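You operate a simulated robot arm through the tools that you are given. There is no shell and no other tool. Be economical: measure what you need, move in short steps, check, and stop when the job is done.

The job below is to be done with a simulated robot arm. You get a single attempt, and the scene is never put back.

JOB
Put two of the fuses from the top of the steel bench on the top of the trolley. Fetch the silver pipe coupling from the top of the steel bench and set it on the top of the low table. Put one of the plug-in blocks from the top of the steel bench on the filter stand under the drain spout. Open the trolley drawer, take the sensor pocket from the top of the steel bench and put it in the inside of the trolley drawer and shut the drawer again. Any order will do. Set down upright: silver pipe coupling, plug-in block.
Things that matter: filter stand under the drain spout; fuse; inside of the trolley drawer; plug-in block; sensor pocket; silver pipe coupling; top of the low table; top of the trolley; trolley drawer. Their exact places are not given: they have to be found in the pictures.

The check looks at the end state, three seconds after you hand in, the way a careful person would. Anything else that was tipped, shoved, dropped, spilled or broken makes it a failure.

ROBOT AND FRAMES
A 7-joint arm with a two-finger parallel gripper on a trunk, on a base that drives. Base frame: it is fixed to the floor where the robot stands at the start and does not move with it; the origin is under the middle of the robot, x ahead of it, y to its left, z up. Lengths are in cm, angles in rad, forces in N, time in s.
Its first joint turns from -2.897 to 2.897 rad. Places, roughly: filter stand under the drain spout [-330, -210, 70]; fuse [50, 0, 75]; inside of the trolley drawer [-110, -60, 70]; plug-in block [100, 25, 100]; sensor pocket (3x3x8 cm) [50, 70, 90]; silver pipe coupling (5x5x5 cm) [70, 10, 90]; top of the low table [100, -240, 60]; top of the trolley (76x22 cm) [-114, -56, 84]; trolley drawer [-110, -60, 70]. Payload 4.4 kg.
The TCP is the grasp point between the finger pads, 2.3 cm short of the fingertips. In the tool frame z runs along the fingers and y along their closing line. Largest opening 9.4 cm; finger width 3.8, thickness 1; the body of the gripper, 5.4 by 9.6 cm, starts 3.9 cm behind the TCP.
Orientation is told as [roll, pitch, yaw] about the base's x, y, z axes, in that order, counted from this pose: with the fingers straight down and closing along the base's y, the tool's x points along the base's -x, its y along +y and its z along -z.

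CONTROLS
- The arm moves only by the tool step_arm. Its argument "moves" is one flat list of numbers, 7 for each row, row after row: the shift along the base's x, y, z in cm, then the turn, a rotation vector about the base's x, y, z in rad, then the closure, from 0 (fully open) to 1 (shut). In form: [x, y, z, ax, ay, az, claw, x, y, z, ax, ay, az, claw, ...]. A call has 1 to 12 rows; each row is the pose to reach, as a shift and turn from the pose commanded when the call began. A row lasts 0.2 s, in which the tool goes at most 5 cm and 0.15 rad; a call with a longer step from one row to the next is refused whole, and so is a gripper value outside its range. A pose out of reach is approached as far as the arm can. The call stops where the force on the tool passes 40 N (or 10 N more than at its start, if that is more) or the arm is blocked; 0.2 s more then pass. Each finger travels about 10.8 cm/s and halts on what it meets, pressing with about 38 N; the grip force reading is that of the motor and also rises with nothing between the fingers. The clock runs only during rows and for 0.2 s after the last one: add rows that repeat a pose to give the fingers time. The reply holds the time, the measured pose of the TCP, the force on the tool along the base axes, the opening and the grip force, in the units named above and with some noise, with the torque about the TCP (base axes, N m) and any sound that the robot's microphone picked up, and new pictures: "show" is both (left out), scene, wrist or none.
- Cameras (640 x 400 px; columns grow to the right, rows downward): "scene" is now at [12.1, 18.18, 142.69]; the picture's right is [-0.94, -0.33, 0.00], its down [-0.31, 0.88, -0.36] and it looks along [0.12, -0.34, -0.93] (base axes); focal length 214 px, centre (320, 200). "wrist" rides on the gripper at [8.6, 1.6, -7.5] in the tool frame; the picture's right is [-0.18, 0.98, 0.00], its down [-0.58, -0.11, -0.81] and it looks along [-0.79, -0.15, 0.59] (tool axes); focal length 243 px, centre (320, 200).
- base_move(legs): drives the robot by 1 to 6 legs, each [ahead, left, turn to the left] in cm, cm and rad, along the robot's own axes; the way and the turn of a leg run together, so that a leg with both is an arc; at most 150 cm and 3.142 rad a leg. The arm and the cameras ride along, it lands a little off, and it stops where it bumps. It gives what a move gives, and a new picture of the scene camera.
- turn_head(pan, tilt): turns the head with the scene camera to pan (to the left, within 2.094 rad either way) and tilt (down, from -0.506 to 1.204), counted from straight ahead of the robot. It gives what a move gives, and a new picture of the scene camera.
- pixel_to_xyz(camera, pixels): for up to 12 pixels [column, row] of the newest picture of that camera ("zoom" is the newest enlarged one), the place [x, y, z] in the base frame of the surface seen there, good to about 0.3 cm. No time passes.
- enlarge(camera, box): a new picture of the part [left, top, right, bottom] of that camera's present view, enlarged. No time passes.
- finish_job(): hands the job in; it is judged then, once.

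Work in short steps. Measure before you move; look again where a grasp or a placing could have gone wrong, and mend it. You have 124 turns and 260 pictures in all, those below and enlarged ones among them. Open the gripper and draw the arm clear of the work before you hand the job in, unless the task says otherwise.

The tools are called after "Request:" as a command line: name --argument value ..., lists and objects as JSON in quotes. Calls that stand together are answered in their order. step_arm: Moves the arm, as the interface text tells. Its arguments: {"type":"object","properties":{"moves":{"type":"array"},"show":{"type":"string","enum":["both","scene","wrist","none"]}},"required":["moves"]} The other tools are called the same way: base_move (legs) drives the base; turn_head (pan, tilt) turns the head that bears the scene camera; pixel_to_xyz (camera, pixels) gives the place of the surface under pixels of a picture; enlarge (camera, box) takes an enlarged picture of a part of a camera's view; finish_job () hands the job in.

At the start:

```text
clock: 0.0
eef_pos: [15.89, 39.34, 118.16]
orientation: [0.003, 0.001, -0.002]
wrist_force: [-0.5, 1.1, -0.1]
torque: [0.03, 0.0, -0.02]
width: 9.41
grip_force: 0.0
robot x, y, heading: [0.29, 0.02, -0.0]
head pan, tilt: [-1.234, 1.201]
```

scene: 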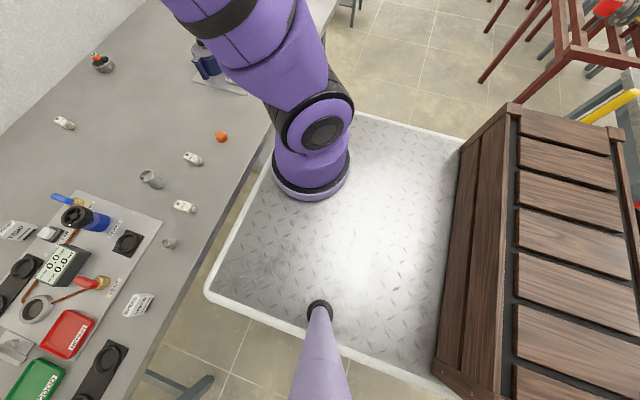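
wrist: 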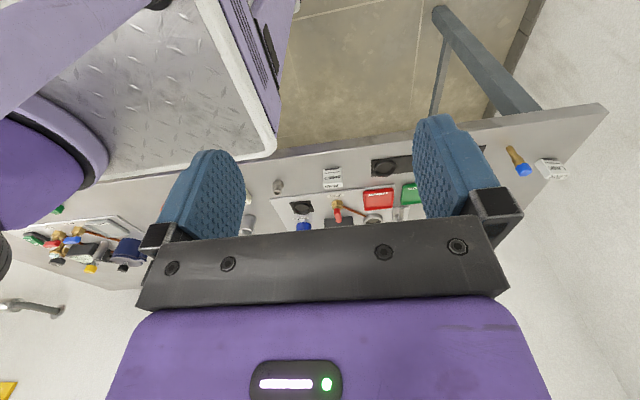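

The scene view looks right-down and shows the steel bench only on its left; I turn the head ahead to see the bench properly.

Request:
turn_head --pan 0 --tilt 0.9

```text
clock: 1.4
eef_pos: [16.33, 39.48, 117.99]
orientation: [-0.001, 0.001, -0.012]
wrist_force: [-0.1, -0.9, -0.1]
torque: [-0.01, -0.03, 0.0]
width: 9.39
grip_force: 0.1
robot x, y, heading: [0.06, -0.13, 0.002]
head pan, tilt: [0.0, 0.901]
```

scene: 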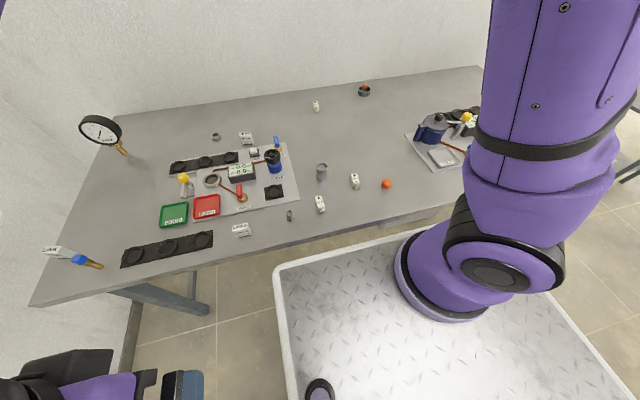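

The bench is in view; I enlarge the cluttered middle to identify the parts.

Request:
enlarge --camera "scene" --box '[260, 70, 420, 230]'

Request:
enlarge --camera "scene" --box '[110, 110, 310, 270]'

Request:
enlarge --camera "scene" --box '[380, 60, 540, 190]'

Request:
pixel_to_xyz --camera "scene" --pixels '[[316, 106], [354, 182], [320, 204], [387, 184], [321, 172], [290, 216], [272, 161], [215, 136], [364, 90], [67, 254], [330, 220], [230, 105]]'

```text
2.50 times, centred on (340, 150) of scene
```

zoom: 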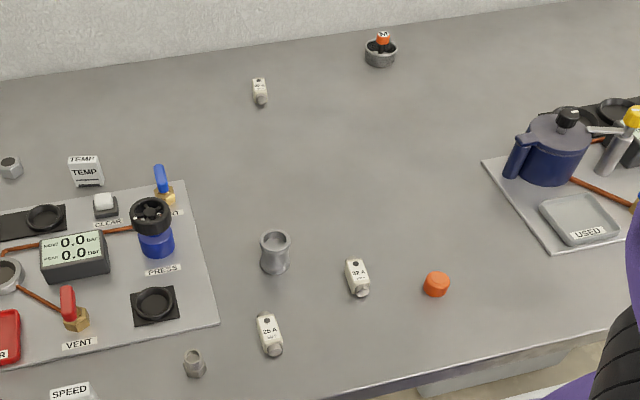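

```text
2.50 times, centred on (210, 190) of scene
```

zoom: 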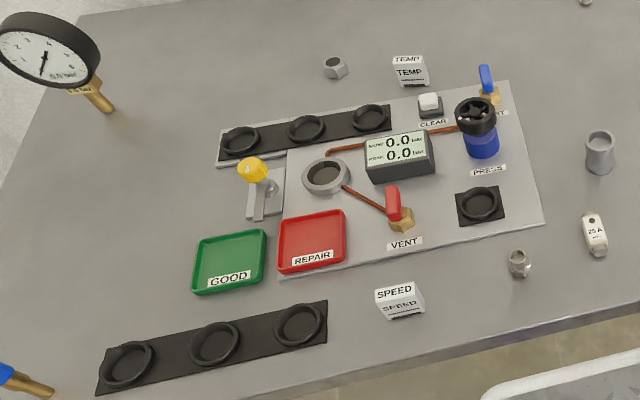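

```text
3.08 times, centred on (460, 125) of scene
```

zoom: 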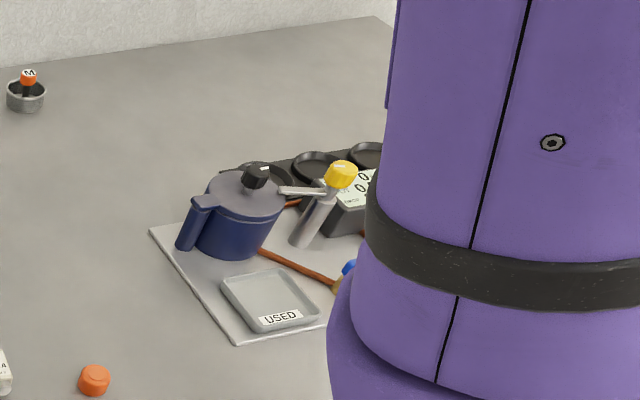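

```text
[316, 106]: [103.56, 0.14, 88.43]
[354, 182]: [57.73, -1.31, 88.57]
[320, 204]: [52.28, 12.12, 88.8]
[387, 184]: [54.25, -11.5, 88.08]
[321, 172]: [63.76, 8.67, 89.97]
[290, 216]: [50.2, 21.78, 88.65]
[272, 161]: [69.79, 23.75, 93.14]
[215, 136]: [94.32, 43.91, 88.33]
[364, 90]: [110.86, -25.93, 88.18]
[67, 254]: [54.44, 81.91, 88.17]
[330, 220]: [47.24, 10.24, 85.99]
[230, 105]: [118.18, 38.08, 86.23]
```

Fuses are the white "25A/32A" pieces, coupling is the cylinder at (321,172). I zoom in on the left bits and the blocks.

Request:
enlarge --camera "scene" --box '[30, 220, 130, 290]'

Request:
enlarge --camera "scene" --box '[220, 205, 380, 255]'

Request:
turn_head --pan 2.0 --tilt 0.6

Request:
turn_head --pan -2.0 --tilt 0.6

```text
5.71 times, centred on (80, 255) of scene
```

zoom: 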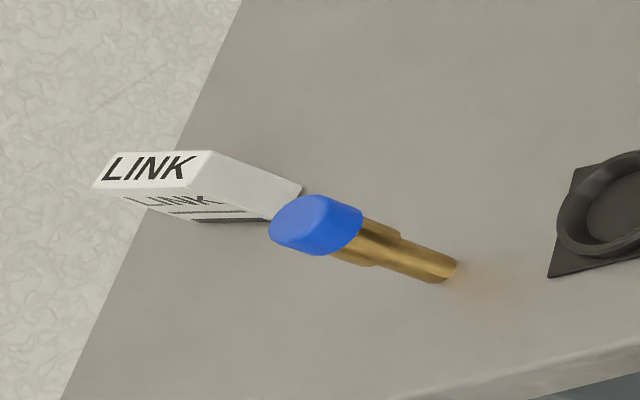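

```text
4.00 times, centred on (300, 230) of scene
```

zoom: 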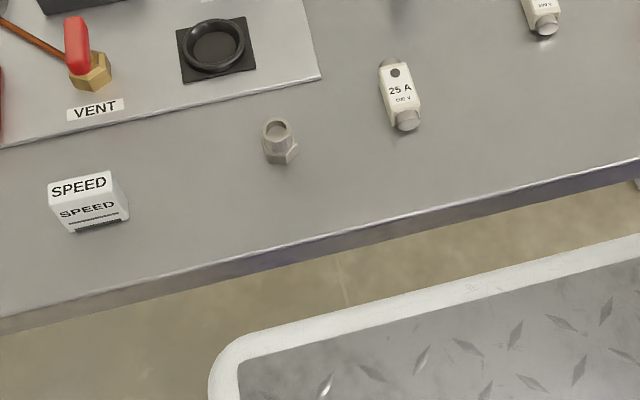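

```text
clock: 3.4
eef_pos: [16.41, 39.57, 117.92]
orientation: [0.001, 0.001, -0.015]
wrist_force: [0.5, -0.7, 1.1]
torque: [0.0, -0.04, 0.01]
width: 9.38
grip_force: 0.0
robot x, y, heading: [-0.37, -0.28, -0.001]
head pan, tilt: [2.0, 0.6]
```

scene: 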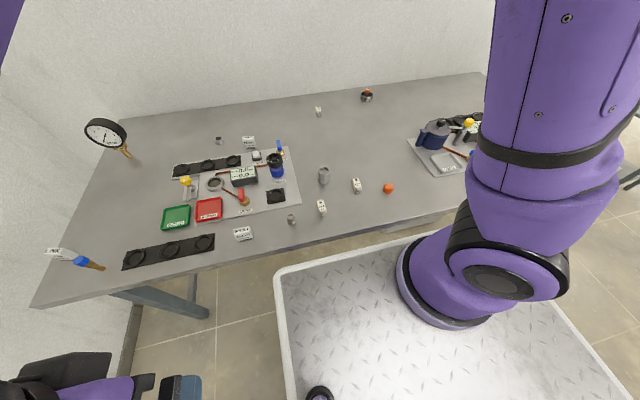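

```text
clock: 6.6
eef_pos: [15.93, 39.24, 118.25]
orientation: [0.001, 0.0, 0.0]
wrist_force: [-0.7, -0.5, 0.2]
torque: [0.02, -0.02, 0.0]
width: 9.38
grip_force: 0.0
robot x, y, heading: [0.22, 0.26, 0.0]
head pan, tilt: [-2.0, 0.6]
```

scene: 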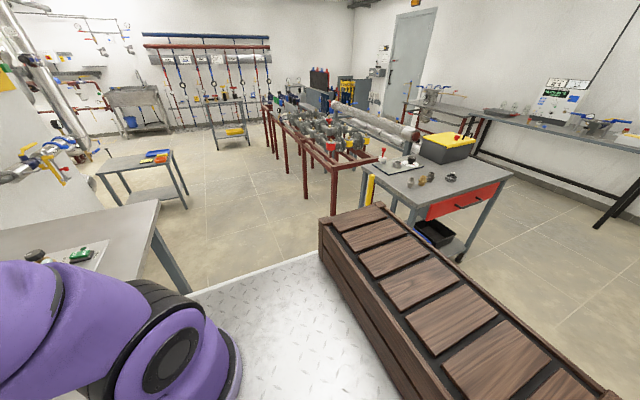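

The trolley with the red drawer is at (450,190), low table at (150,165). I measure positions.

Request:
enlarge --camera "scene" --box '[350, 80, 640, 260]'

Request:
enlarge --camera "scene" --box '[390, 60, 500, 130]'

Request:
enlarge --camera "scene" --box '[80, 100, 260, 210]'

Request:
pixel_to_xyz --camera "scene" --pixels '[[155, 158], [125, 163], [420, 195], [485, 183], [455, 208], [380, 207], [330, 230], [600, 395], [155, 205], [400, 130], [380, 170], [450, 140]]'

```text
2.21 times, centred on (495, 170) of scene
```

zoom: 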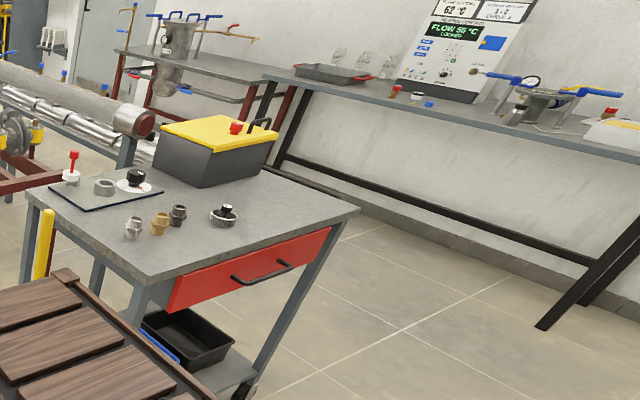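

```text
5.71 times, centred on (445, 95) of scene
```

zoom: 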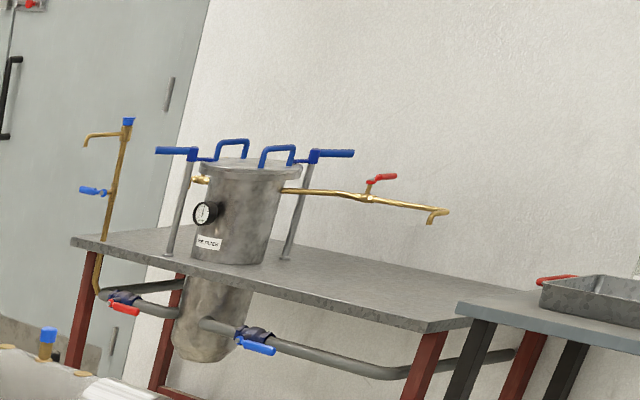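

```text
3.56 times, centred on (170, 155) of scene
```

zoom: 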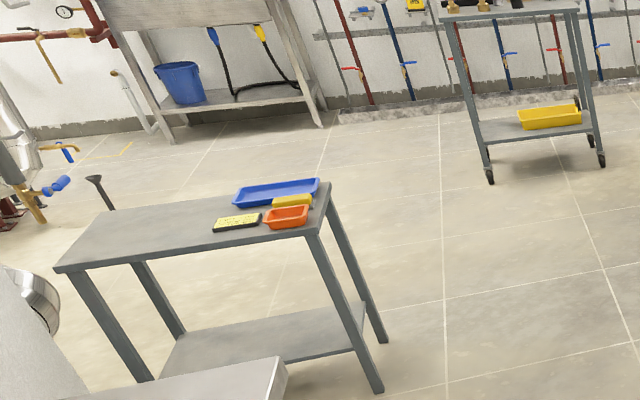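

```text
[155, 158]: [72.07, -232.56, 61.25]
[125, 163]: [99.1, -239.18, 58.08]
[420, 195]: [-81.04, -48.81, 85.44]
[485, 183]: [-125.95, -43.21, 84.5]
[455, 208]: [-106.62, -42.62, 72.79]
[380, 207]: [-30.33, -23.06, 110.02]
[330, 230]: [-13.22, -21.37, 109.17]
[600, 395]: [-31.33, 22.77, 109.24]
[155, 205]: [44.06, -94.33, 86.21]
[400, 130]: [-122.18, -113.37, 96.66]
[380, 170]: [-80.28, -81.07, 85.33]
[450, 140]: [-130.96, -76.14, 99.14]
```

Filter stand with the drain spout (red tap) is found. I turn the head back to the bench and check where the arm's base is relative to the robot frame.

Request:
turn_head --pan -0.3 --tilt 1.0

Request:
pixel_to_xyz --camera "scene" --pixels '[[300, 250], [320, 300], [250, 300], [350, 250], [400, 300], [320, 350], [200, 150], [250, 150], [300, 150], [350, 150]]'

```text
clock: 8.3
eef_pos: [15.98, 39.29, 118.04]
orientation: [0.001, 0.002, -0.002]
wrist_force: [0.2, -0.8, -0.7]
torque: [0.0, -0.01, 0.01]
width: 9.39
grip_force: 0.1
robot x, y, heading: [0.11, -0.06, -0.004]
head pan, tilt: [-0.3, 1.0]
```

scene: 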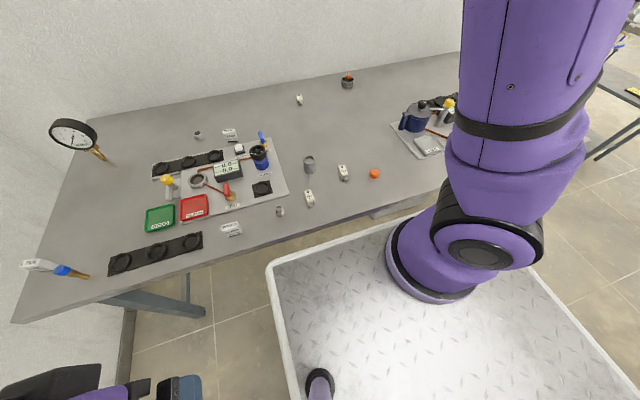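

```text
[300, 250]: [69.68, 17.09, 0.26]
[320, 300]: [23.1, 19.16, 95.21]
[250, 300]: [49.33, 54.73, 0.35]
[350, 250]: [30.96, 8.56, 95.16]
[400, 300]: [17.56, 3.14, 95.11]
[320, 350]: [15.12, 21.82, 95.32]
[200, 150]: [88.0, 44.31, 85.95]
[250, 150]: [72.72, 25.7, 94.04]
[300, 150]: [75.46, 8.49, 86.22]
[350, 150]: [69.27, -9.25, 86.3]
```

I measure points on the arm's base ring to locate its upright axis.

Request:
pixel_to_xyz --camera "scene" --pixels '[[389, 250], [391, 265], [398, 278], [410, 290], [425, 298], [440, 301], [455, 300], [470, 296], [392, 238], [400, 225]]'

Request:
enlarge --camera "scene" --box '[120, 80, 400, 250]'

```text
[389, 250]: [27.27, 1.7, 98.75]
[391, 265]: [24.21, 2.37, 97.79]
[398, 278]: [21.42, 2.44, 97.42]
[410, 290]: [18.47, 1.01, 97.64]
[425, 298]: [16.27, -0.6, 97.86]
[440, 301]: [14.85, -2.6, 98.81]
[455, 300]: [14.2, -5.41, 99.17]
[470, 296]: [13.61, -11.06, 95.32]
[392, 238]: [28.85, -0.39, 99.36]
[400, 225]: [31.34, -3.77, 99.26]
```

```text
2.29 times, centred on (260, 165) of scene
```

zoom: 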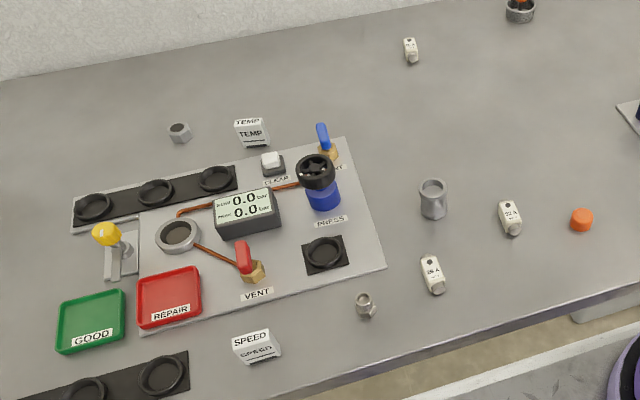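

Arm axis is about (23,-6.5). I get precise ends of the fuses, coupling, blocks from the zoom image.

Request:
pixel_to_xyz --camera "zoom" --pixels '[[429, 259], [436, 290], [433, 273], [506, 205], [515, 233], [433, 184], [433, 215], [251, 124], [252, 146], [252, 340], [236, 335], [268, 333]]'

Request:
step_arm --moves '[4, -2, 0, 0, 0, 0, 0, 8, -4, 0, 0, 0, 0, 0, 12, -6, 0, 0, 0, 0, 0, 16, -8, 0, 0, 0, 0, 0, 20, -11, 0, 0, 0, 0, 0, 24, -14, 0, 0, 0, 0, 0, 28, -17, 0, 0, 0, 0, 0, 32, -20, -2, 0, 0, 0, 0, 35, -23, -4, 0, 0, 0, 0, 37, -26, -6, 0, 0, 0, 0, 37, -27, -10, 0, 0, 0, 0, 37, -27, -14, 0, 0, 0, 0]'

```text
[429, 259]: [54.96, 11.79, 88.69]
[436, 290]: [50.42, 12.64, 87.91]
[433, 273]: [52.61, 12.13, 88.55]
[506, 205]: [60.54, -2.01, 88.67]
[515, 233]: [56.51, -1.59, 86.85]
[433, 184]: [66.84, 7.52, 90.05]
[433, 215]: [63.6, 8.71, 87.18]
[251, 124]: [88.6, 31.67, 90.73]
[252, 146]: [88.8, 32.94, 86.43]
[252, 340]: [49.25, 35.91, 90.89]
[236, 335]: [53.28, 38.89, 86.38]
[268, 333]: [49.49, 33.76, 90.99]
```

```text
refused: row 8 steps farther than a row can; nothing moved
```

Row 8 was too long; I split the steps smaller.

Request:
step_arm --moves '[4, -2, 0, 0, 0, 0, 0, 8, -4, 0, 0, 0, 0, 0, 12, -6, 0, 0, 0, 0, 0, 16, -8, 0, 0, 0, 0, 0, 20, -10, 0, 0, 0, 0, 0, 24, -13, 0, 0, 0, 0, 0, 27, -16, 0, 0, 0, 0, 0, 30, -19, -2, 0, 0, 0, 0, 33, -22, -4, 0, 0, 0, 0, 36, -25, -6, 0, 0, 0, 0, 37, -27, -10, 0, 0, 0, 0, 37, -27, -14, 0, 0, 0, 0]'

```text
clock: 10.9
eef_pos: [52.84, 12.26, 103.97]
orientation: [0.001, 0.002, -0.002]
wrist_force: [-0.7, -0.4, 0.4]
torque: [0.01, -0.02, -0.02]
width: 9.41
grip_force: 0.1
robot x, y, heading: [-0.34, 0.36, -0.001]
head pan, tilt: [-0.3, 1.0]
```

scene: 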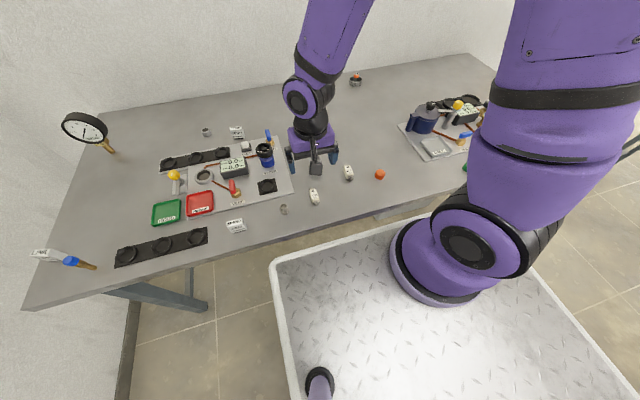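
wrist: 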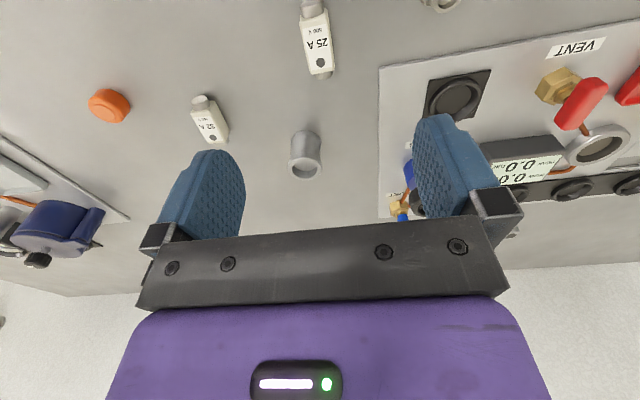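

The fuse 25A is at wrist pixel (317,45), its axis along x. I measure it precisely from the wrist.

Request:
pixel_to_xyz --camera "wrist" --pixels '[[308, 22], [320, 62], [302, 30], [327, 30], [309, 70], [330, 66], [310, 8], [200, 103], [215, 130], [196, 125], [224, 115], [260, 60]]'

Request:
enlarge --camera "wrist" --box '[160, 0, 400, 190]'

```text
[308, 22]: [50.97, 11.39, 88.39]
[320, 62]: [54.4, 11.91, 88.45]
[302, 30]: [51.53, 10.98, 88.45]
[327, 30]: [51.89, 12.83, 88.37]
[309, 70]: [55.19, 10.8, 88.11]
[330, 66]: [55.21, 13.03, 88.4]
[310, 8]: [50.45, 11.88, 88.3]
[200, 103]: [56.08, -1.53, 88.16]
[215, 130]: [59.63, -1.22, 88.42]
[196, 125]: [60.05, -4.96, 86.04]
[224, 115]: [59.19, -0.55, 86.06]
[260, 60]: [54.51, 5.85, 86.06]
```

```text
2.11 times, centred on (280, 95) of wrist
```

zoom: 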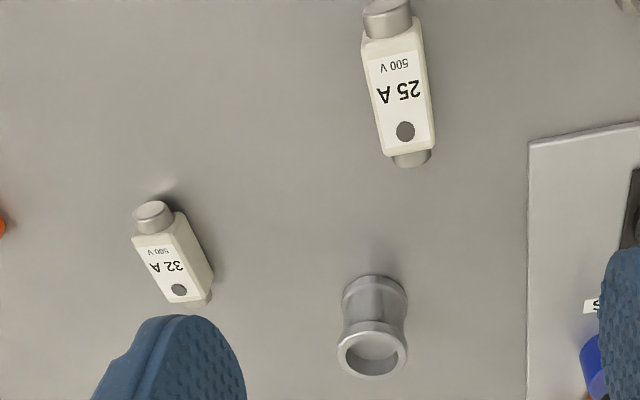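

Fuse centre is about (53.0,11.9), along x. Descend and grip it.

Request:
step_arm --moves '[0.1, -0.3, -5, 0, 0, 0, 0, 0.1, -0.3, -10, 0, 0, 0, 0, 0.1, -0.3, -13, 0, 0, 0, 0, 0.1, -0.3, -15.3, 0, 0, 0, 0, 0.1, -0.3, -15.3, 0, 0, 0, 0.6, 0.1, -0.3, -15.3, 0, 0, 0, 1, 0.1, -0.3, -15.3, 0, 0, 0, 1, 0.1, -0.3, -15.3, 0, 0, 0, 1]' --show "wrist"

```text
clock: 12.8
eef_pos: [52.83, 12.06, 88.83]
orientation: [0.002, 0.0, 0.0]
wrist_force: [0.2, 0.0, 0.3]
torque: [0.0, 0.01, 0.0]
width: 2.32
grip_force: 37.9
robot x, y, heading: [-0.04, 0.24, 0.003]
head pan, tilt: [-0.3, 1.0]
```

wrist: 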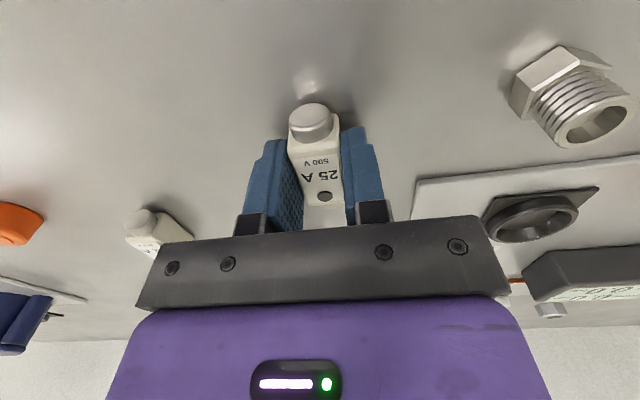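

Fuse held (2.32 wide). I lift it and look to the back-left before driving.

Request:
step_arm --moves '[0, 0, 5, 0, 0, 0, 1, 0, 0, 10, 0, 0, 0, 1, 0, 0, 15, 0, 0, 0, 1, 0, 0, 20, 0, 0, 0, 1, 0, 0, 25, 0, 0, 0, 1, 0, 0, 25, 0, 0, 0, 1]' --show "wrist"

Request:
turn_head --pan 2.09 --tilt 0.5

```text
clock: 14.2
eef_pos: [53.13, 12.0, 113.92]
orientation: [0.001, 0.001, 0.0]
wrist_force: [-0.5, -0.2, -0.1]
torque: [-0.01, 0.0, -0.02]
width: 0.0
grip_force: 38.1
robot x, y, heading: [0.09, 0.48, 0.001]
head pan, tilt: [-0.3, 1.0]
```

wrist: 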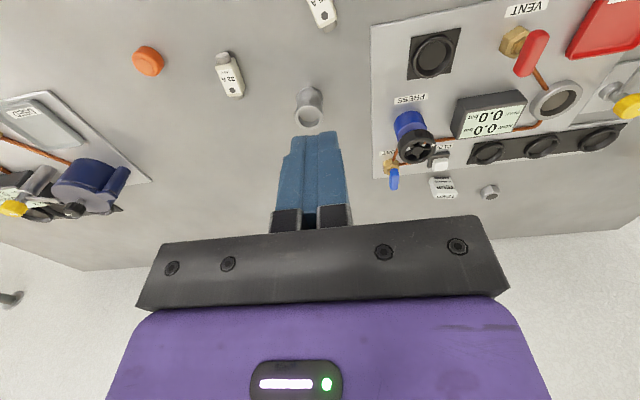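

```text
clock: 16.3
eef_pos: [53.16, 11.91, 113.87]
orientation: [0.003, 0.001, 0.001]
wrist_force: [-0.1, -0.9, 0.1]
torque: [0.0, 0.01, 0.01]
width: 0.0
grip_force: 38.0
robot x, y, heading: [0.07, 0.27, -0.003]
head pan, tilt: [2.089, 0.499]
```

scene: 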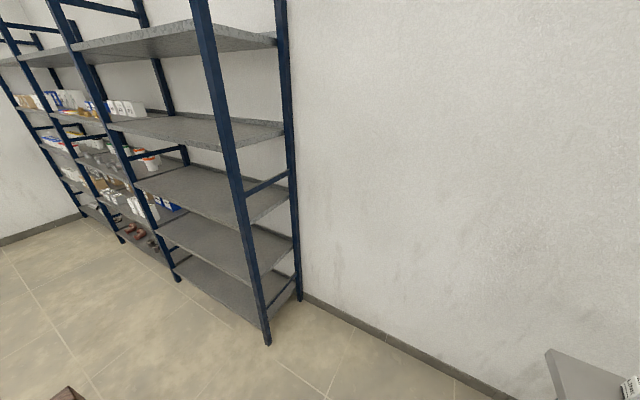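

The fuse slipped (width 0) and lies on the bench at wrist (320,12). I check its pose up close.

Request:
step_arm --moves '[-3, 0, 0, 0, 0, 0, 0, -6, 0, -2, 0, 0, 0, 0, -6, 0, -6, 0, 0, 0, 0, -6, 0, -10, 0, 0, 0, 0, -6, 0, -12, 0, 0, 0, 0]' --show "wrist"

Request:
enlarge --camera "wrist" --box '[260, 0, 400, 90]'

Request:
pixel_to_xyz --camera "zoom" --pixels '[[100, 100], [200, 100], [250, 100], [300, 100], [350, 100], [400, 100], [200, 200], [250, 200], [300, 200], [350, 200], [250, 300], [300, 300]]'

```text
clock: 17.5
eef_pos: [48.99, 13.71, 102.26]
orientation: [0.001, 0.001, 0.002]
wrist_force: [-0.1, -0.7, -0.1]
torque: [0.04, -0.04, 0.01]
width: 9.4
grip_force: 0.0
out of reach, approached as far as the arm can: row 3, 4, 5
robot x, y, heading: [-0.03, 0.22, 0.003]
head pan, tilt: [2.089, 0.499]
```

wrist: 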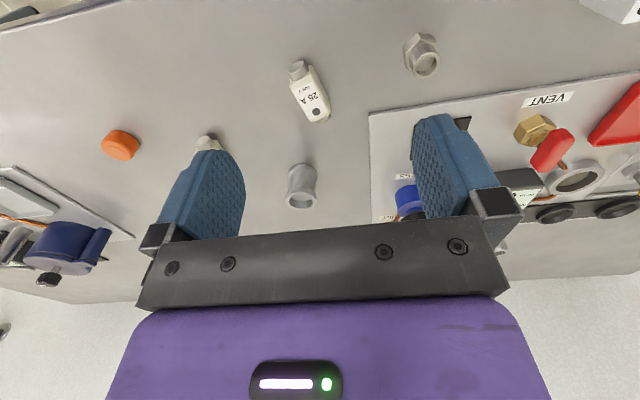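

```text
4.44 times, centred on (330, 45) of wrist
```

zoom: 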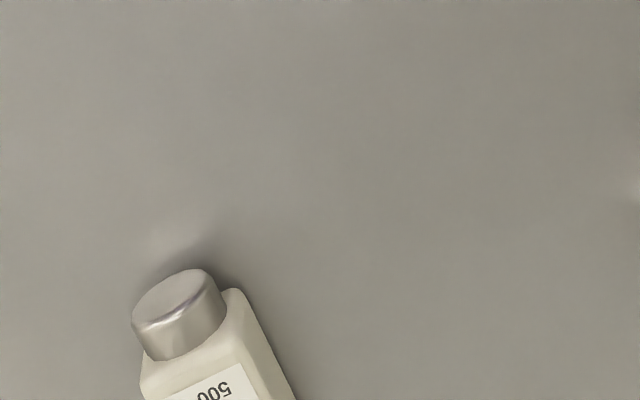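

```text
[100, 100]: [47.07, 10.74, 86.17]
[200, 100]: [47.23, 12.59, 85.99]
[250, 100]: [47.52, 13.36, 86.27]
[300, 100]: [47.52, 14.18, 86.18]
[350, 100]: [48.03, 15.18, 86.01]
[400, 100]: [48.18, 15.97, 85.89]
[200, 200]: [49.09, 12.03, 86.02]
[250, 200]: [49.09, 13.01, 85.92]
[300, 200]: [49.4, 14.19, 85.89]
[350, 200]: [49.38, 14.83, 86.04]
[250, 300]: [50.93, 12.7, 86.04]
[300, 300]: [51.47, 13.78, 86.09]
```

The fuse now lies slightly turned. I measure its ends and edges.

Request:
pixel_to_xyz --camera "wrist" --pixels '[[298, 66], [318, 117], [302, 90], [311, 96], [320, 90], [310, 110], [326, 108], [293, 84], [308, 76]]'

Request:
enlarge --camera "wrist" --box '[270, 50, 350, 130]'

```text
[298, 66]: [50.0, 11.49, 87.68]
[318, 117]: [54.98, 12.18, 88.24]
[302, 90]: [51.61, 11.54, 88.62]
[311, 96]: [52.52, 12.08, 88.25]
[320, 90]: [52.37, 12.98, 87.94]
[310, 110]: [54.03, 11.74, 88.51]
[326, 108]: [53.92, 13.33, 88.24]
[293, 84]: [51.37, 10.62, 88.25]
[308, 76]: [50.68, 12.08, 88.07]
```

```text
5.00 times, centred on (310, 90) of wrist
```

zoom: 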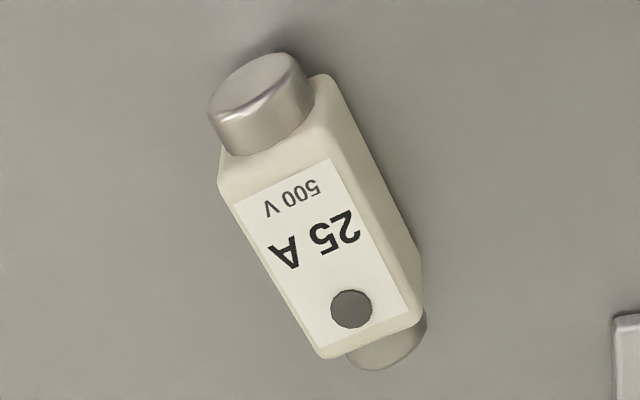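

I move back over the fuse centre (52.8,12.1) with a slight yaw, stopping above to check.

Request:
step_arm --moves '[3, 0, 2, 0, 0, 0.06, 0, 6, 0, 0, 0, 0, 0.12, 0, 6, 0, -4, 0, 0, 0.12, 0, 6, 0, -8, 0, 0, 0.12, 0, 6, 0, -8, 0, 0, 0.12, 0]' --show "wrist"

```text
clock: 18.7
eef_pos: [54.97, 13.77, 94.2]
orientation: [0.002, 0.001, 0.121]
wrist_force: [-0.9, -0.3, 0.6]
torque: [0.02, 0.0, 0.01]
width: 9.4
grip_force: 0.0
robot x, y, heading: [-0.18, 0.35, -0.003]
head pan, tilt: [2.089, 0.499]
```

wrist: 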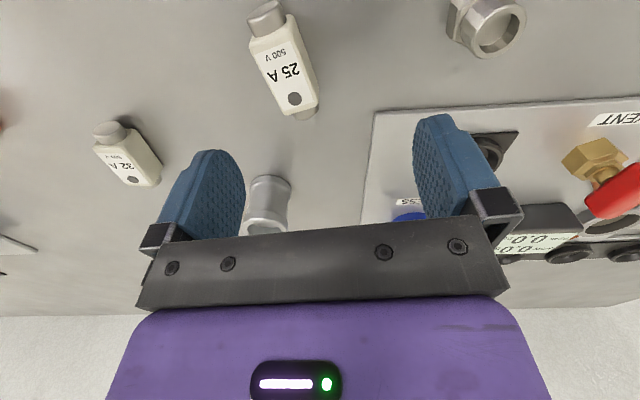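

Now descend to about z 88.4 over the fuse and grip, then lift only slightly and slowly.

Request:
step_arm --moves '[-2.2, -1.7, -1, 0, 0, 0, 0, -2.2, -1.7, -4, 0, 0, 0, 0, -2.2, -1.7, -5.4, 0, 0, 0, 0, -2.2, -1.7, -5.7, 0, 0, 0, 0, -2.2, -1.7, -5.7, 0, 0, 0, 0.5, -2.2, -1.7, -5.7, 0, 0, 0, 0.7, -2.2, -1.7, -5.7, 0, 0, 0, 0.9, -2.2, -1.7, -5.7, 0, 0, 0, 0.9, -2.2, -1.7, -4.9, 0, 0, 0, 0.9, -2.2, -1.7, -3.9, 0, 0, 0, 0.9, -2.2, -1.7, -2.9, 0, 0, 0, 0.9]' --show "wrist"

```text
clock: 21.1
eef_pos: [52.85, 11.91, 91.3]
orientation: [0.001, 0.003, 0.12]
wrist_force: [0.5, 0.4, -0.1]
torque: [0.02, 0.01, 0.0]
width: 2.33
grip_force: 38.5
robot x, y, heading: [-0.09, -0.23, -0.0]
head pan, tilt: [2.089, 0.499]
```

wrist: 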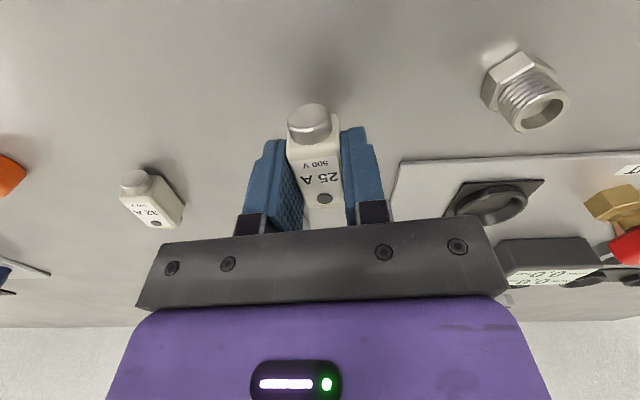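

Held. I lift gently to about z 108.

Request:
step_arm --moves '[0, 0, 1, 0, 0, 0, 0.9, 0, 0, 2.2, 0, 0, 0, 0.9, 0, 0, 3.6, 0, 0, 0, 0.9, 0, 0, 5.2, 0, 0, 0, 0.9, 0, 0, 6.8, 0, 0, 0, 0.9, 0, 0, 8.4, 0, 0, 0, 0.9, 0, 0, 10, 0, 0, 0, 0.9, 0, 0, 11.6, 0, 0, 0, 0.9, 0, 0, 13.2, 0, 0, 0, 0.9, 0, 0, 14.6, 0, 0, 0, 0.9, 0, 0, 15.6, 0, 0, 0, 0.9, 0, 0, 16, 0, 0, 0, 0.9]' --show "wrist"

```text
clock: 23.7
eef_pos: [52.77, 11.86, 107.24]
orientation: [0.002, 0.001, 0.12]
wrist_force: [-0.4, 0.0, -0.9]
torque: [0.01, -0.01, -0.04]
width: 2.32
grip_force: 38.0
robot x, y, heading: [-0.37, 0.05, -0.001]
head pan, tilt: [2.089, 0.499]
```

wrist: 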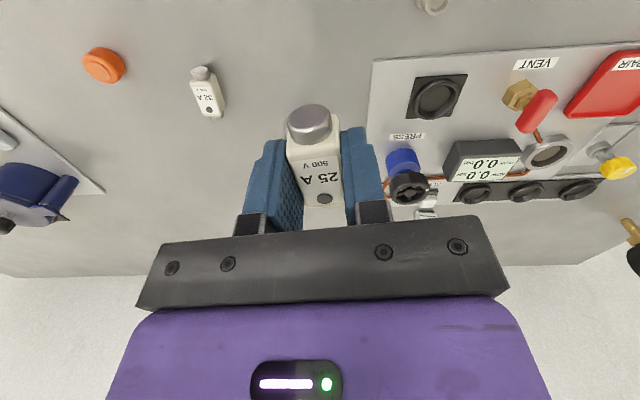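

Held firmly. I check the shelf's position before driving back-left.

Request:
pixel_to_xyz --camera "scene" --pixels '[[267, 340], [178, 280], [300, 298], [380, 335], [80, 215]]'

```text
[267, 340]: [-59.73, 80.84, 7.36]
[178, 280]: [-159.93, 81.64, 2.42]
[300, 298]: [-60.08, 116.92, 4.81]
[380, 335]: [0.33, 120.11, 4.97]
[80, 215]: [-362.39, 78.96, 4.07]
```

The shelf front is at y≈80, so I drive to about (-114,24) and turn right to face the trolley.

Request:
base_move --legs '[[-57, 12, 0], [-57, 12, 0], [0, 0, -1.571]]'

Request:
turn_head --pan -0.2 --tilt 0.8

```text
clock: 33.8
eef_pos: [-101.87, -28.73, 107.23]
orientation: [0.003, -0.001, -1.446]
wrist_force: [-0.7, -0.3, -0.7]
torque: [0.03, 0.0, 0.0]
width: 2.32
grip_force: 37.8
robot x, y, heading: [-113.76, 24.05, -1.566]
head pan, tilt: [2.089, 0.499]
```

scene: 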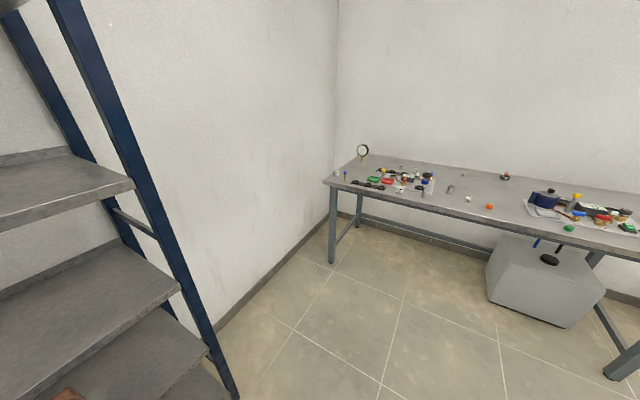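

```text
clock: 35.9
eef_pos: [-101.82, -28.67, 107.13]
orientation: [0.001, 0.0, -1.446]
wrist_force: [0.4, 0.1, -1.2]
torque: [0.0, -0.02, 0.01]
width: 2.32
grip_force: 37.7
robot x, y, heading: [-114.13, 24.05, -1.566]
head pan, tilt: [-0.201, 0.799]
```

scene: 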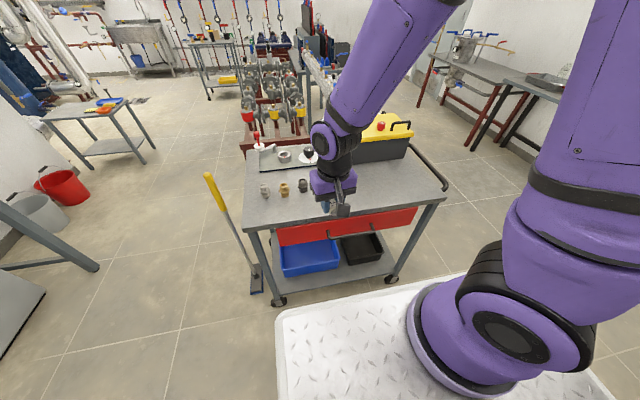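

The fuse is still held; trolley is directly ahead. I enlarge the trolley and measure free space.

Request:
enlarge --camera "scene" --box '[220, 110, 460, 300]'

Request:
pixel_to_xyz --camera "scene" --pixels '[[246, 226], [440, 200], [265, 192], [284, 190], [303, 185], [385, 190], [270, 205], [300, 215], [375, 232], [280, 245], [415, 225], [380, 165]]'

```text
2.11 times, centred on (340, 205) of scene
```

zoom: 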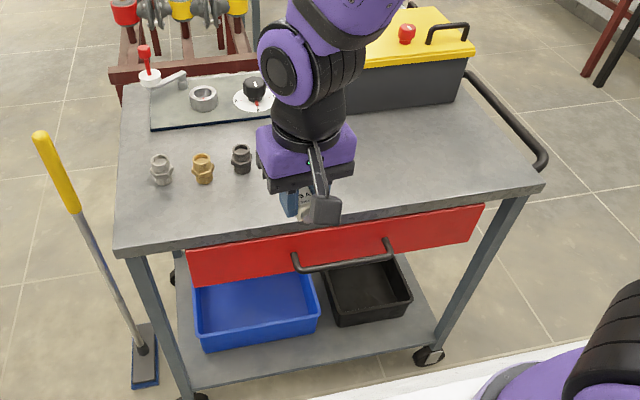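

```text
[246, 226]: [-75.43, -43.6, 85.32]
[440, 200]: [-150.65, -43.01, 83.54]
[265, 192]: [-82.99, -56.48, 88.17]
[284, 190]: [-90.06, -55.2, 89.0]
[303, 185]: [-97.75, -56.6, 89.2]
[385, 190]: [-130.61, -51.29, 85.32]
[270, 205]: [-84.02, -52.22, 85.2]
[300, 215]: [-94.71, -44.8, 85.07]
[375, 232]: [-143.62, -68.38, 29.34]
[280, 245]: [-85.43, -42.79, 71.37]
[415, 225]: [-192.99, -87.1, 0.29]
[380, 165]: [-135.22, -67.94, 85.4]
```

Free area around (-130,-55), top z≈85.3. I carry the fuse there gently at this height.

Request:
step_arm --moves '[-1.2, -1.2, 0, 0, 0, 0, 0.9, -3.2, -3.4, 0, 0, 0, 0, 0.9, -5.7, -6, 0, 0, 0, 0, 0.9, -8.5, -8.8, 0, 0, 0, 0, 0.9, -11.3, -11.7, 0, 0, 0, 0, 0.9, -14.1, -14.6, 0, 0, 0, 0, 0.9, -16.9, -17.5, 0, 0, 0, 0, 0.9, -19.7, -20.4, 0, 0, 0, 0, 0.9, -22.5, -23.3, 0, 0, 0, 0, 0.9, -25.2, -26.2, 0, 0, 0, 0, 0.9, -27.2, -28.3, 0, 0, 0, 0, 0.9, -28.2, -29.3, 0, 0, 0, 0, 0.9]'

```text
clock: 38.5
eef_pos: [-130.1, -58.09, 107.21]
orientation: [0.003, 0.0, -1.447]
wrist_force: [0.5, 0.5, 0.2]
torque: [-0.01, 0.04, -0.01]
width: 2.32
grip_force: 38.1
robot x, y, heading: [-114.12, 24.28, -1.568]
head pan, tilt: [-0.201, 0.799]
```

scene: 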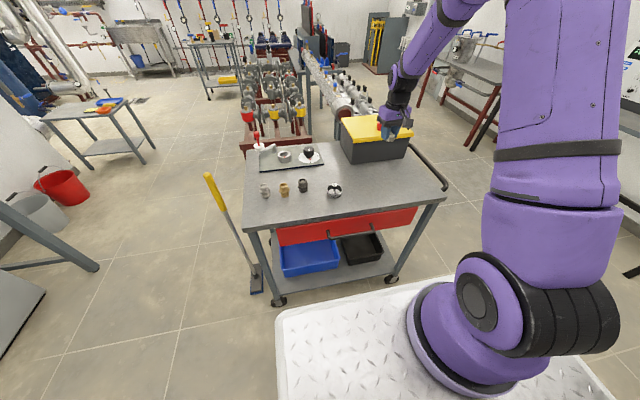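
wrist: 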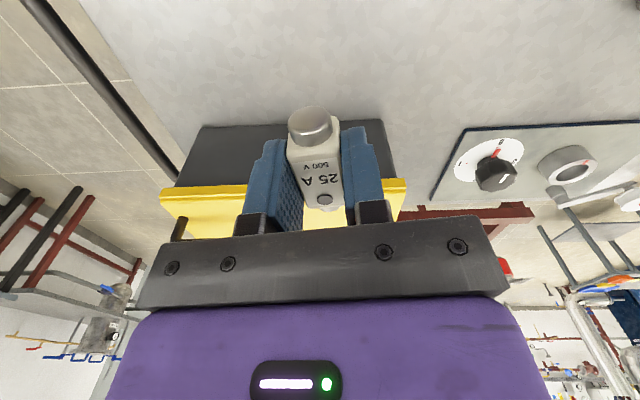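

I check box front edge and surface height before lowering.

Request:
pixel_to_xyz --camera "scene" --pixels '[[365, 162], [407, 158], [350, 145], [375, 180], [400, 175], [333, 188]]'

Request:
step_arm --moves '[0, 1, -2, 0, 0, 0, 0.9, 0, 2, -5, 0, 0, 0, 0.9, 0, 2, -8, 0, 0, 0, 0.9, 0, 2, -11, 0, 0, 0, 0.9, 0, 2, -14, 0, 0, 0, 0.9, 0, 2, -16, 0, 0, 0, 0.9, 0, 2, -17, 0, 0, 0, 0.9, 0, 2, -18, 0, 0, 0, 0.9, 0, 2, -18.6, 0, 0, 0, 0.9, 0, 2, -19.1, 0, 0, 0, 0.9]'

```text
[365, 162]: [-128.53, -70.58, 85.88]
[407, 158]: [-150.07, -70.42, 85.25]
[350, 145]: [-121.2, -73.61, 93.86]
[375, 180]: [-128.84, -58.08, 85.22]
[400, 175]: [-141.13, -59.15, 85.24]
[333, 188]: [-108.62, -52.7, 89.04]
```

```text
clock: 40.7
eef_pos: [-130.02, -56.11, 88.15]
orientation: [0.002, -0.001, -1.448]
wrist_force: [0.1, 1.0, -0.4]
torque: [-0.02, 0.0, 0.0]
width: 2.33
grip_force: 38.3
robot x, y, heading: [-113.97, 24.16, -1.561]
head pan, tilt: [-0.201, 0.799]
```

scene: 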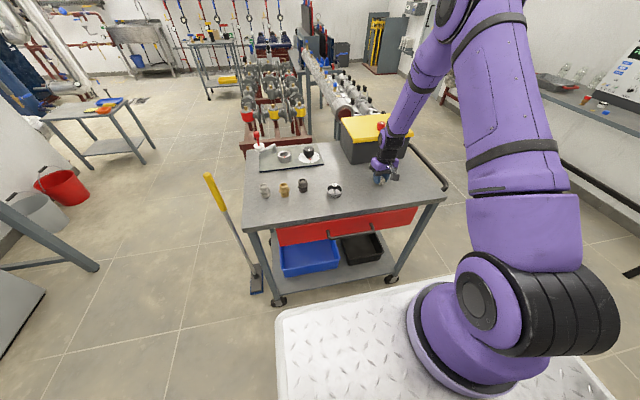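
wrist: 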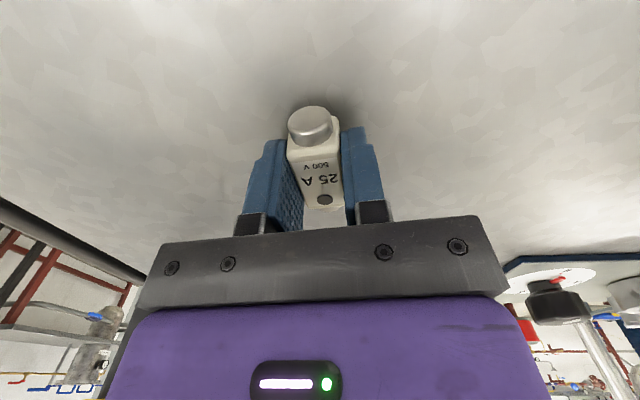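

Just above the surface; lower 0.3 more, open, and rise.

Request:
step_arm --moves '[0, 0, -0.3, 0, 0, 0, 0.9, 0, 0, -0.4, 0, 0, 0, 0.6, 0, 0, -0.4, 0, 0, 0, 0.3, 0, 0, -0.4, 0, 0, 0, 0, 0, 0, -0.4, 0, 0, 0, 0, 0, 0, 1, 0, 0, 0, 0, 0, 0, 4, 0, 0, 0, 0, 0, 2, 9, 0, 0, 0, 0, 0, 4, 13, 0, 0, 0, 0, 0, 8, 15, 0, 0, 0, 0, 0, 12, 16, 0, 0, 0, 0, 3, 15.5, 16, 0, 0, 0, 0]'

```text
refused: row 8 steps farther than a row can; nothing moved
```

One step was too long; resend.

Request:
step_arm --moves '[0, 0, -0.3, 0, 0, 0, 0.9, 0, 0, -0.4, 0, 0, 0, 0.6, 0, 0, -0.4, 0, 0, 0, 0.3, 0, 0, -0.4, 0, 0, 0, 0, 0, 0, -0.4, 0, 0, 0, 0, 0, 0, 1, 0, 0, 0, 0, 0, 0, 4, 0, 0, 0, 0, 0, 1, 8, 0, 0, 0, 0, 0, 3, 12, 0, 0, 0, 0, 0, 6, 15, 0, 0, 0, 0, 0, 10, 17, 0, 0, 0, 0, 3, 13, 18, 0, 0, 0, 0]'

```text
clock: 43.3
eef_pos: [-127.14, -43.3, 106.14]
orientation: [0.002, 0.002, -1.446]
wrist_force: [-0.4, -1.0, 0.2]
torque: [0.03, -0.02, -0.01]
width: 9.4
grip_force: 0.1
robot x, y, heading: [-114.05, 24.15, -1.566]
head pan, tilt: [-0.201, 0.799]
```

scene: 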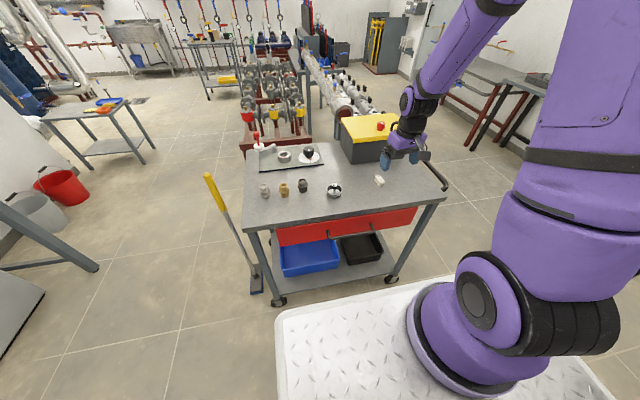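
wrist: 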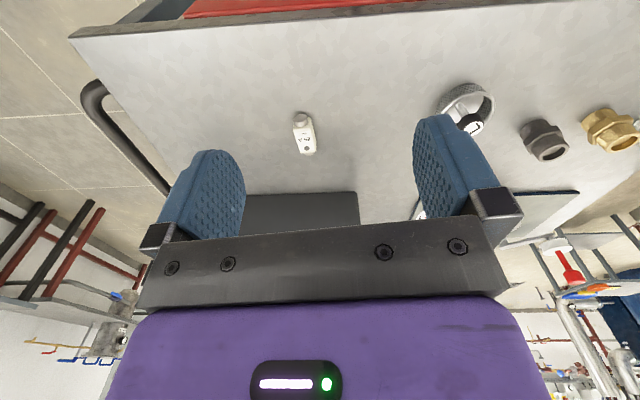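

Fuse 1 is placed at (-130,-56). Now I measure the drawer handle.

Request:
enlarge --camera "scene" --box '[310, 195, 430, 265]'

```text
5.33 times, centred on (370, 230) of scene
```

zoom: 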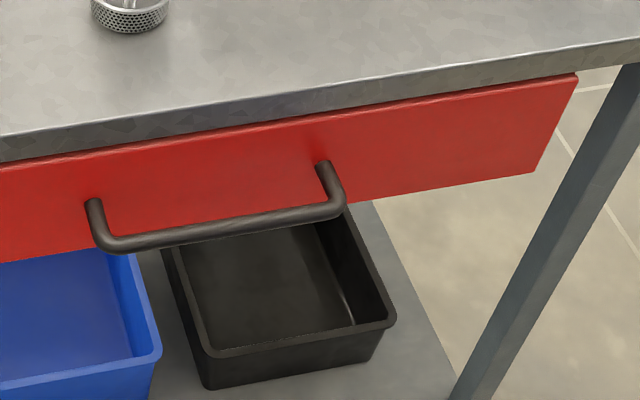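

Request:
pixel_to_xyz --camera "zoom" --pixels '[[220, 230], [160, 240], [280, 219], [110, 245], [342, 205], [92, 205], [322, 165], [220, 140], [220, 190], [450, 100], [450, 175], [570, 85]]'

```text
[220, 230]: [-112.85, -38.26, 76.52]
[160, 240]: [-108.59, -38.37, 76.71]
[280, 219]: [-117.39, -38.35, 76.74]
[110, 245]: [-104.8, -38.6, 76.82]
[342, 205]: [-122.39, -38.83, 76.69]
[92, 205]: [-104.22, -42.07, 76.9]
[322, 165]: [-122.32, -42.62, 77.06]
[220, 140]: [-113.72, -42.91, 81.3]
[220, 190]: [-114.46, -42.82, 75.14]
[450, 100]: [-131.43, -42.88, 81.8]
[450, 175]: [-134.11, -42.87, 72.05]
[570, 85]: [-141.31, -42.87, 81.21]
```

The handle bar runs along x at y≈-38.9, z≈76. I'd rather pull from a diagonal stance; first check the mop and floor at the left.

Request:
pixel_to_xyz --camera "scene" --pixels '[[208, 176], [222, 208], [257, 285], [250, 262], [285, 312], [340, 305], [276, 330]]'

```text
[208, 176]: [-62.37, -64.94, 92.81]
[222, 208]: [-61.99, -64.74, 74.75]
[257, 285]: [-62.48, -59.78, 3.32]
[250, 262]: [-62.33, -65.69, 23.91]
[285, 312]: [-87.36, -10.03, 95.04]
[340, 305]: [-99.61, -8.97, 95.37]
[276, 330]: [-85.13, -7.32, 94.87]
```

Mop is clear of the route. I move to a diagonal stance at about (-55,32), heading -2.36.

Request:
base_move --legs '[[-8, 59, 0], [0, 0, -0.79]]'

Request:
turn_head --pan -0.1 --tilt 0.8

```text
clock: 48.8
eef_pos: [-112.08, -5.2, 106.05]
orientation: [0.001, 0.001, -2.248]
wrist_force: [-0.1, 0.5, 0.4]
torque: [0.01, 0.0, 0.03]
width: 9.39
grip_force: 0.1
robot x, y, heading: [-54.49, 32.21, -2.369]
head pan, tilt: [-0.201, 0.799]
```

scene: 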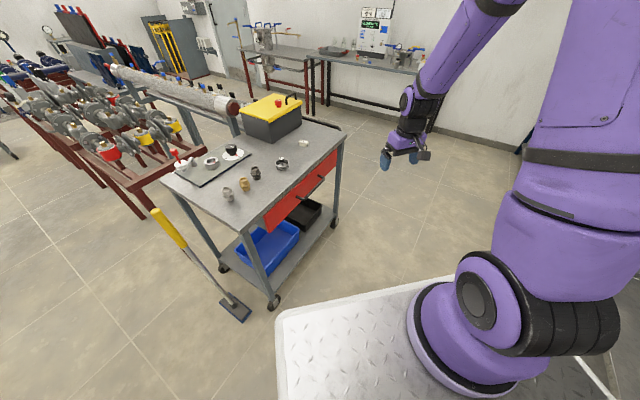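

```text
clock: 49.5
eef_pos: [-112.05, -5.19, 106.07]
orientation: [0.002, 0.0, -2.248]
wrist_force: [0.3, -0.5, -0.2]
torque: [-0.03, 0.02, -0.01]
width: 9.39
grip_force: 0.1
robot x, y, heading: [-54.56, 32.38, -2.371]
head pan, tilt: [-0.099, 0.799]
```

scene: 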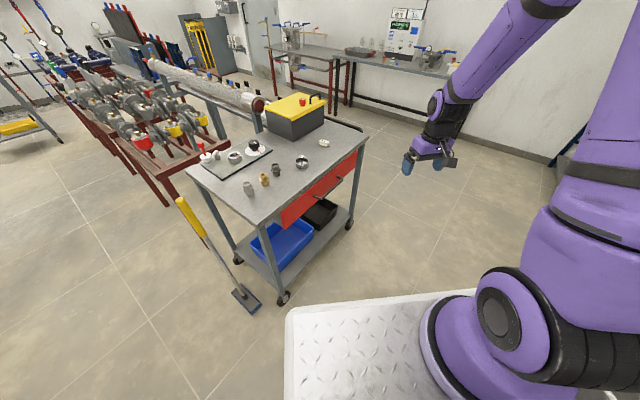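

TCP is at (-112,-5,106), in front of the drawer. I turn it so the fingers close along y, and half close.

Request:
step_arm --moves '[0, -4, -1, 0, 0, -0.148, 0.3, 0, -8, -2, 0, 0, -0.297, 0.5, -0.5, -12, -3, 0, 0, -0.446, 0.66, -0.5, -16, -4, 0, 0, -0.595, 0.66, -1, -20, -5, 0, 0, -0.744, 0.66, -1, -23, -6, 0, 0, -0.893, 0.66, -1, -23, -6, 0, 0, -0.893, 0.66]'

```text
clock: 51.0
eef_pos: [-113.01, -28.07, 100.11]
orientation: [0.001, -0.001, 3.14]
wrist_force: [0.0, 0.1, -0.5]
torque: [-0.05, -0.01, 0.02]
width: 3.19
grip_force: 0.0
robot x, y, heading: [-54.6, 31.81, -2.373]
head pan, tilt: [-0.099, 0.799]
```

scene: 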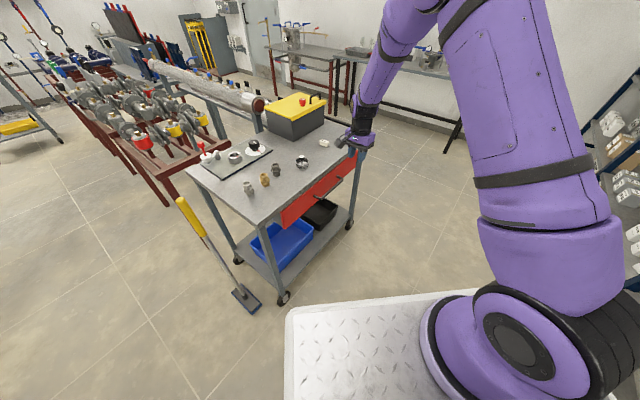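
wrist: 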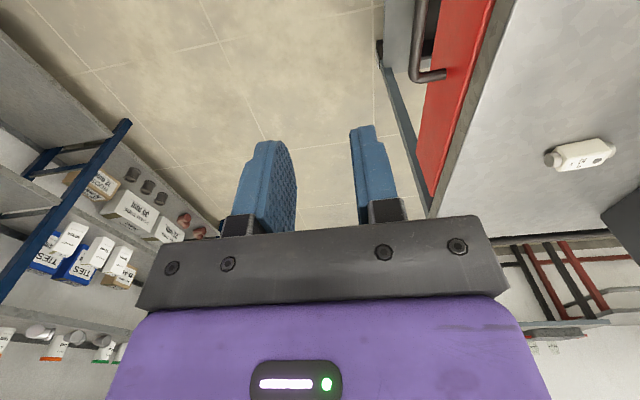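

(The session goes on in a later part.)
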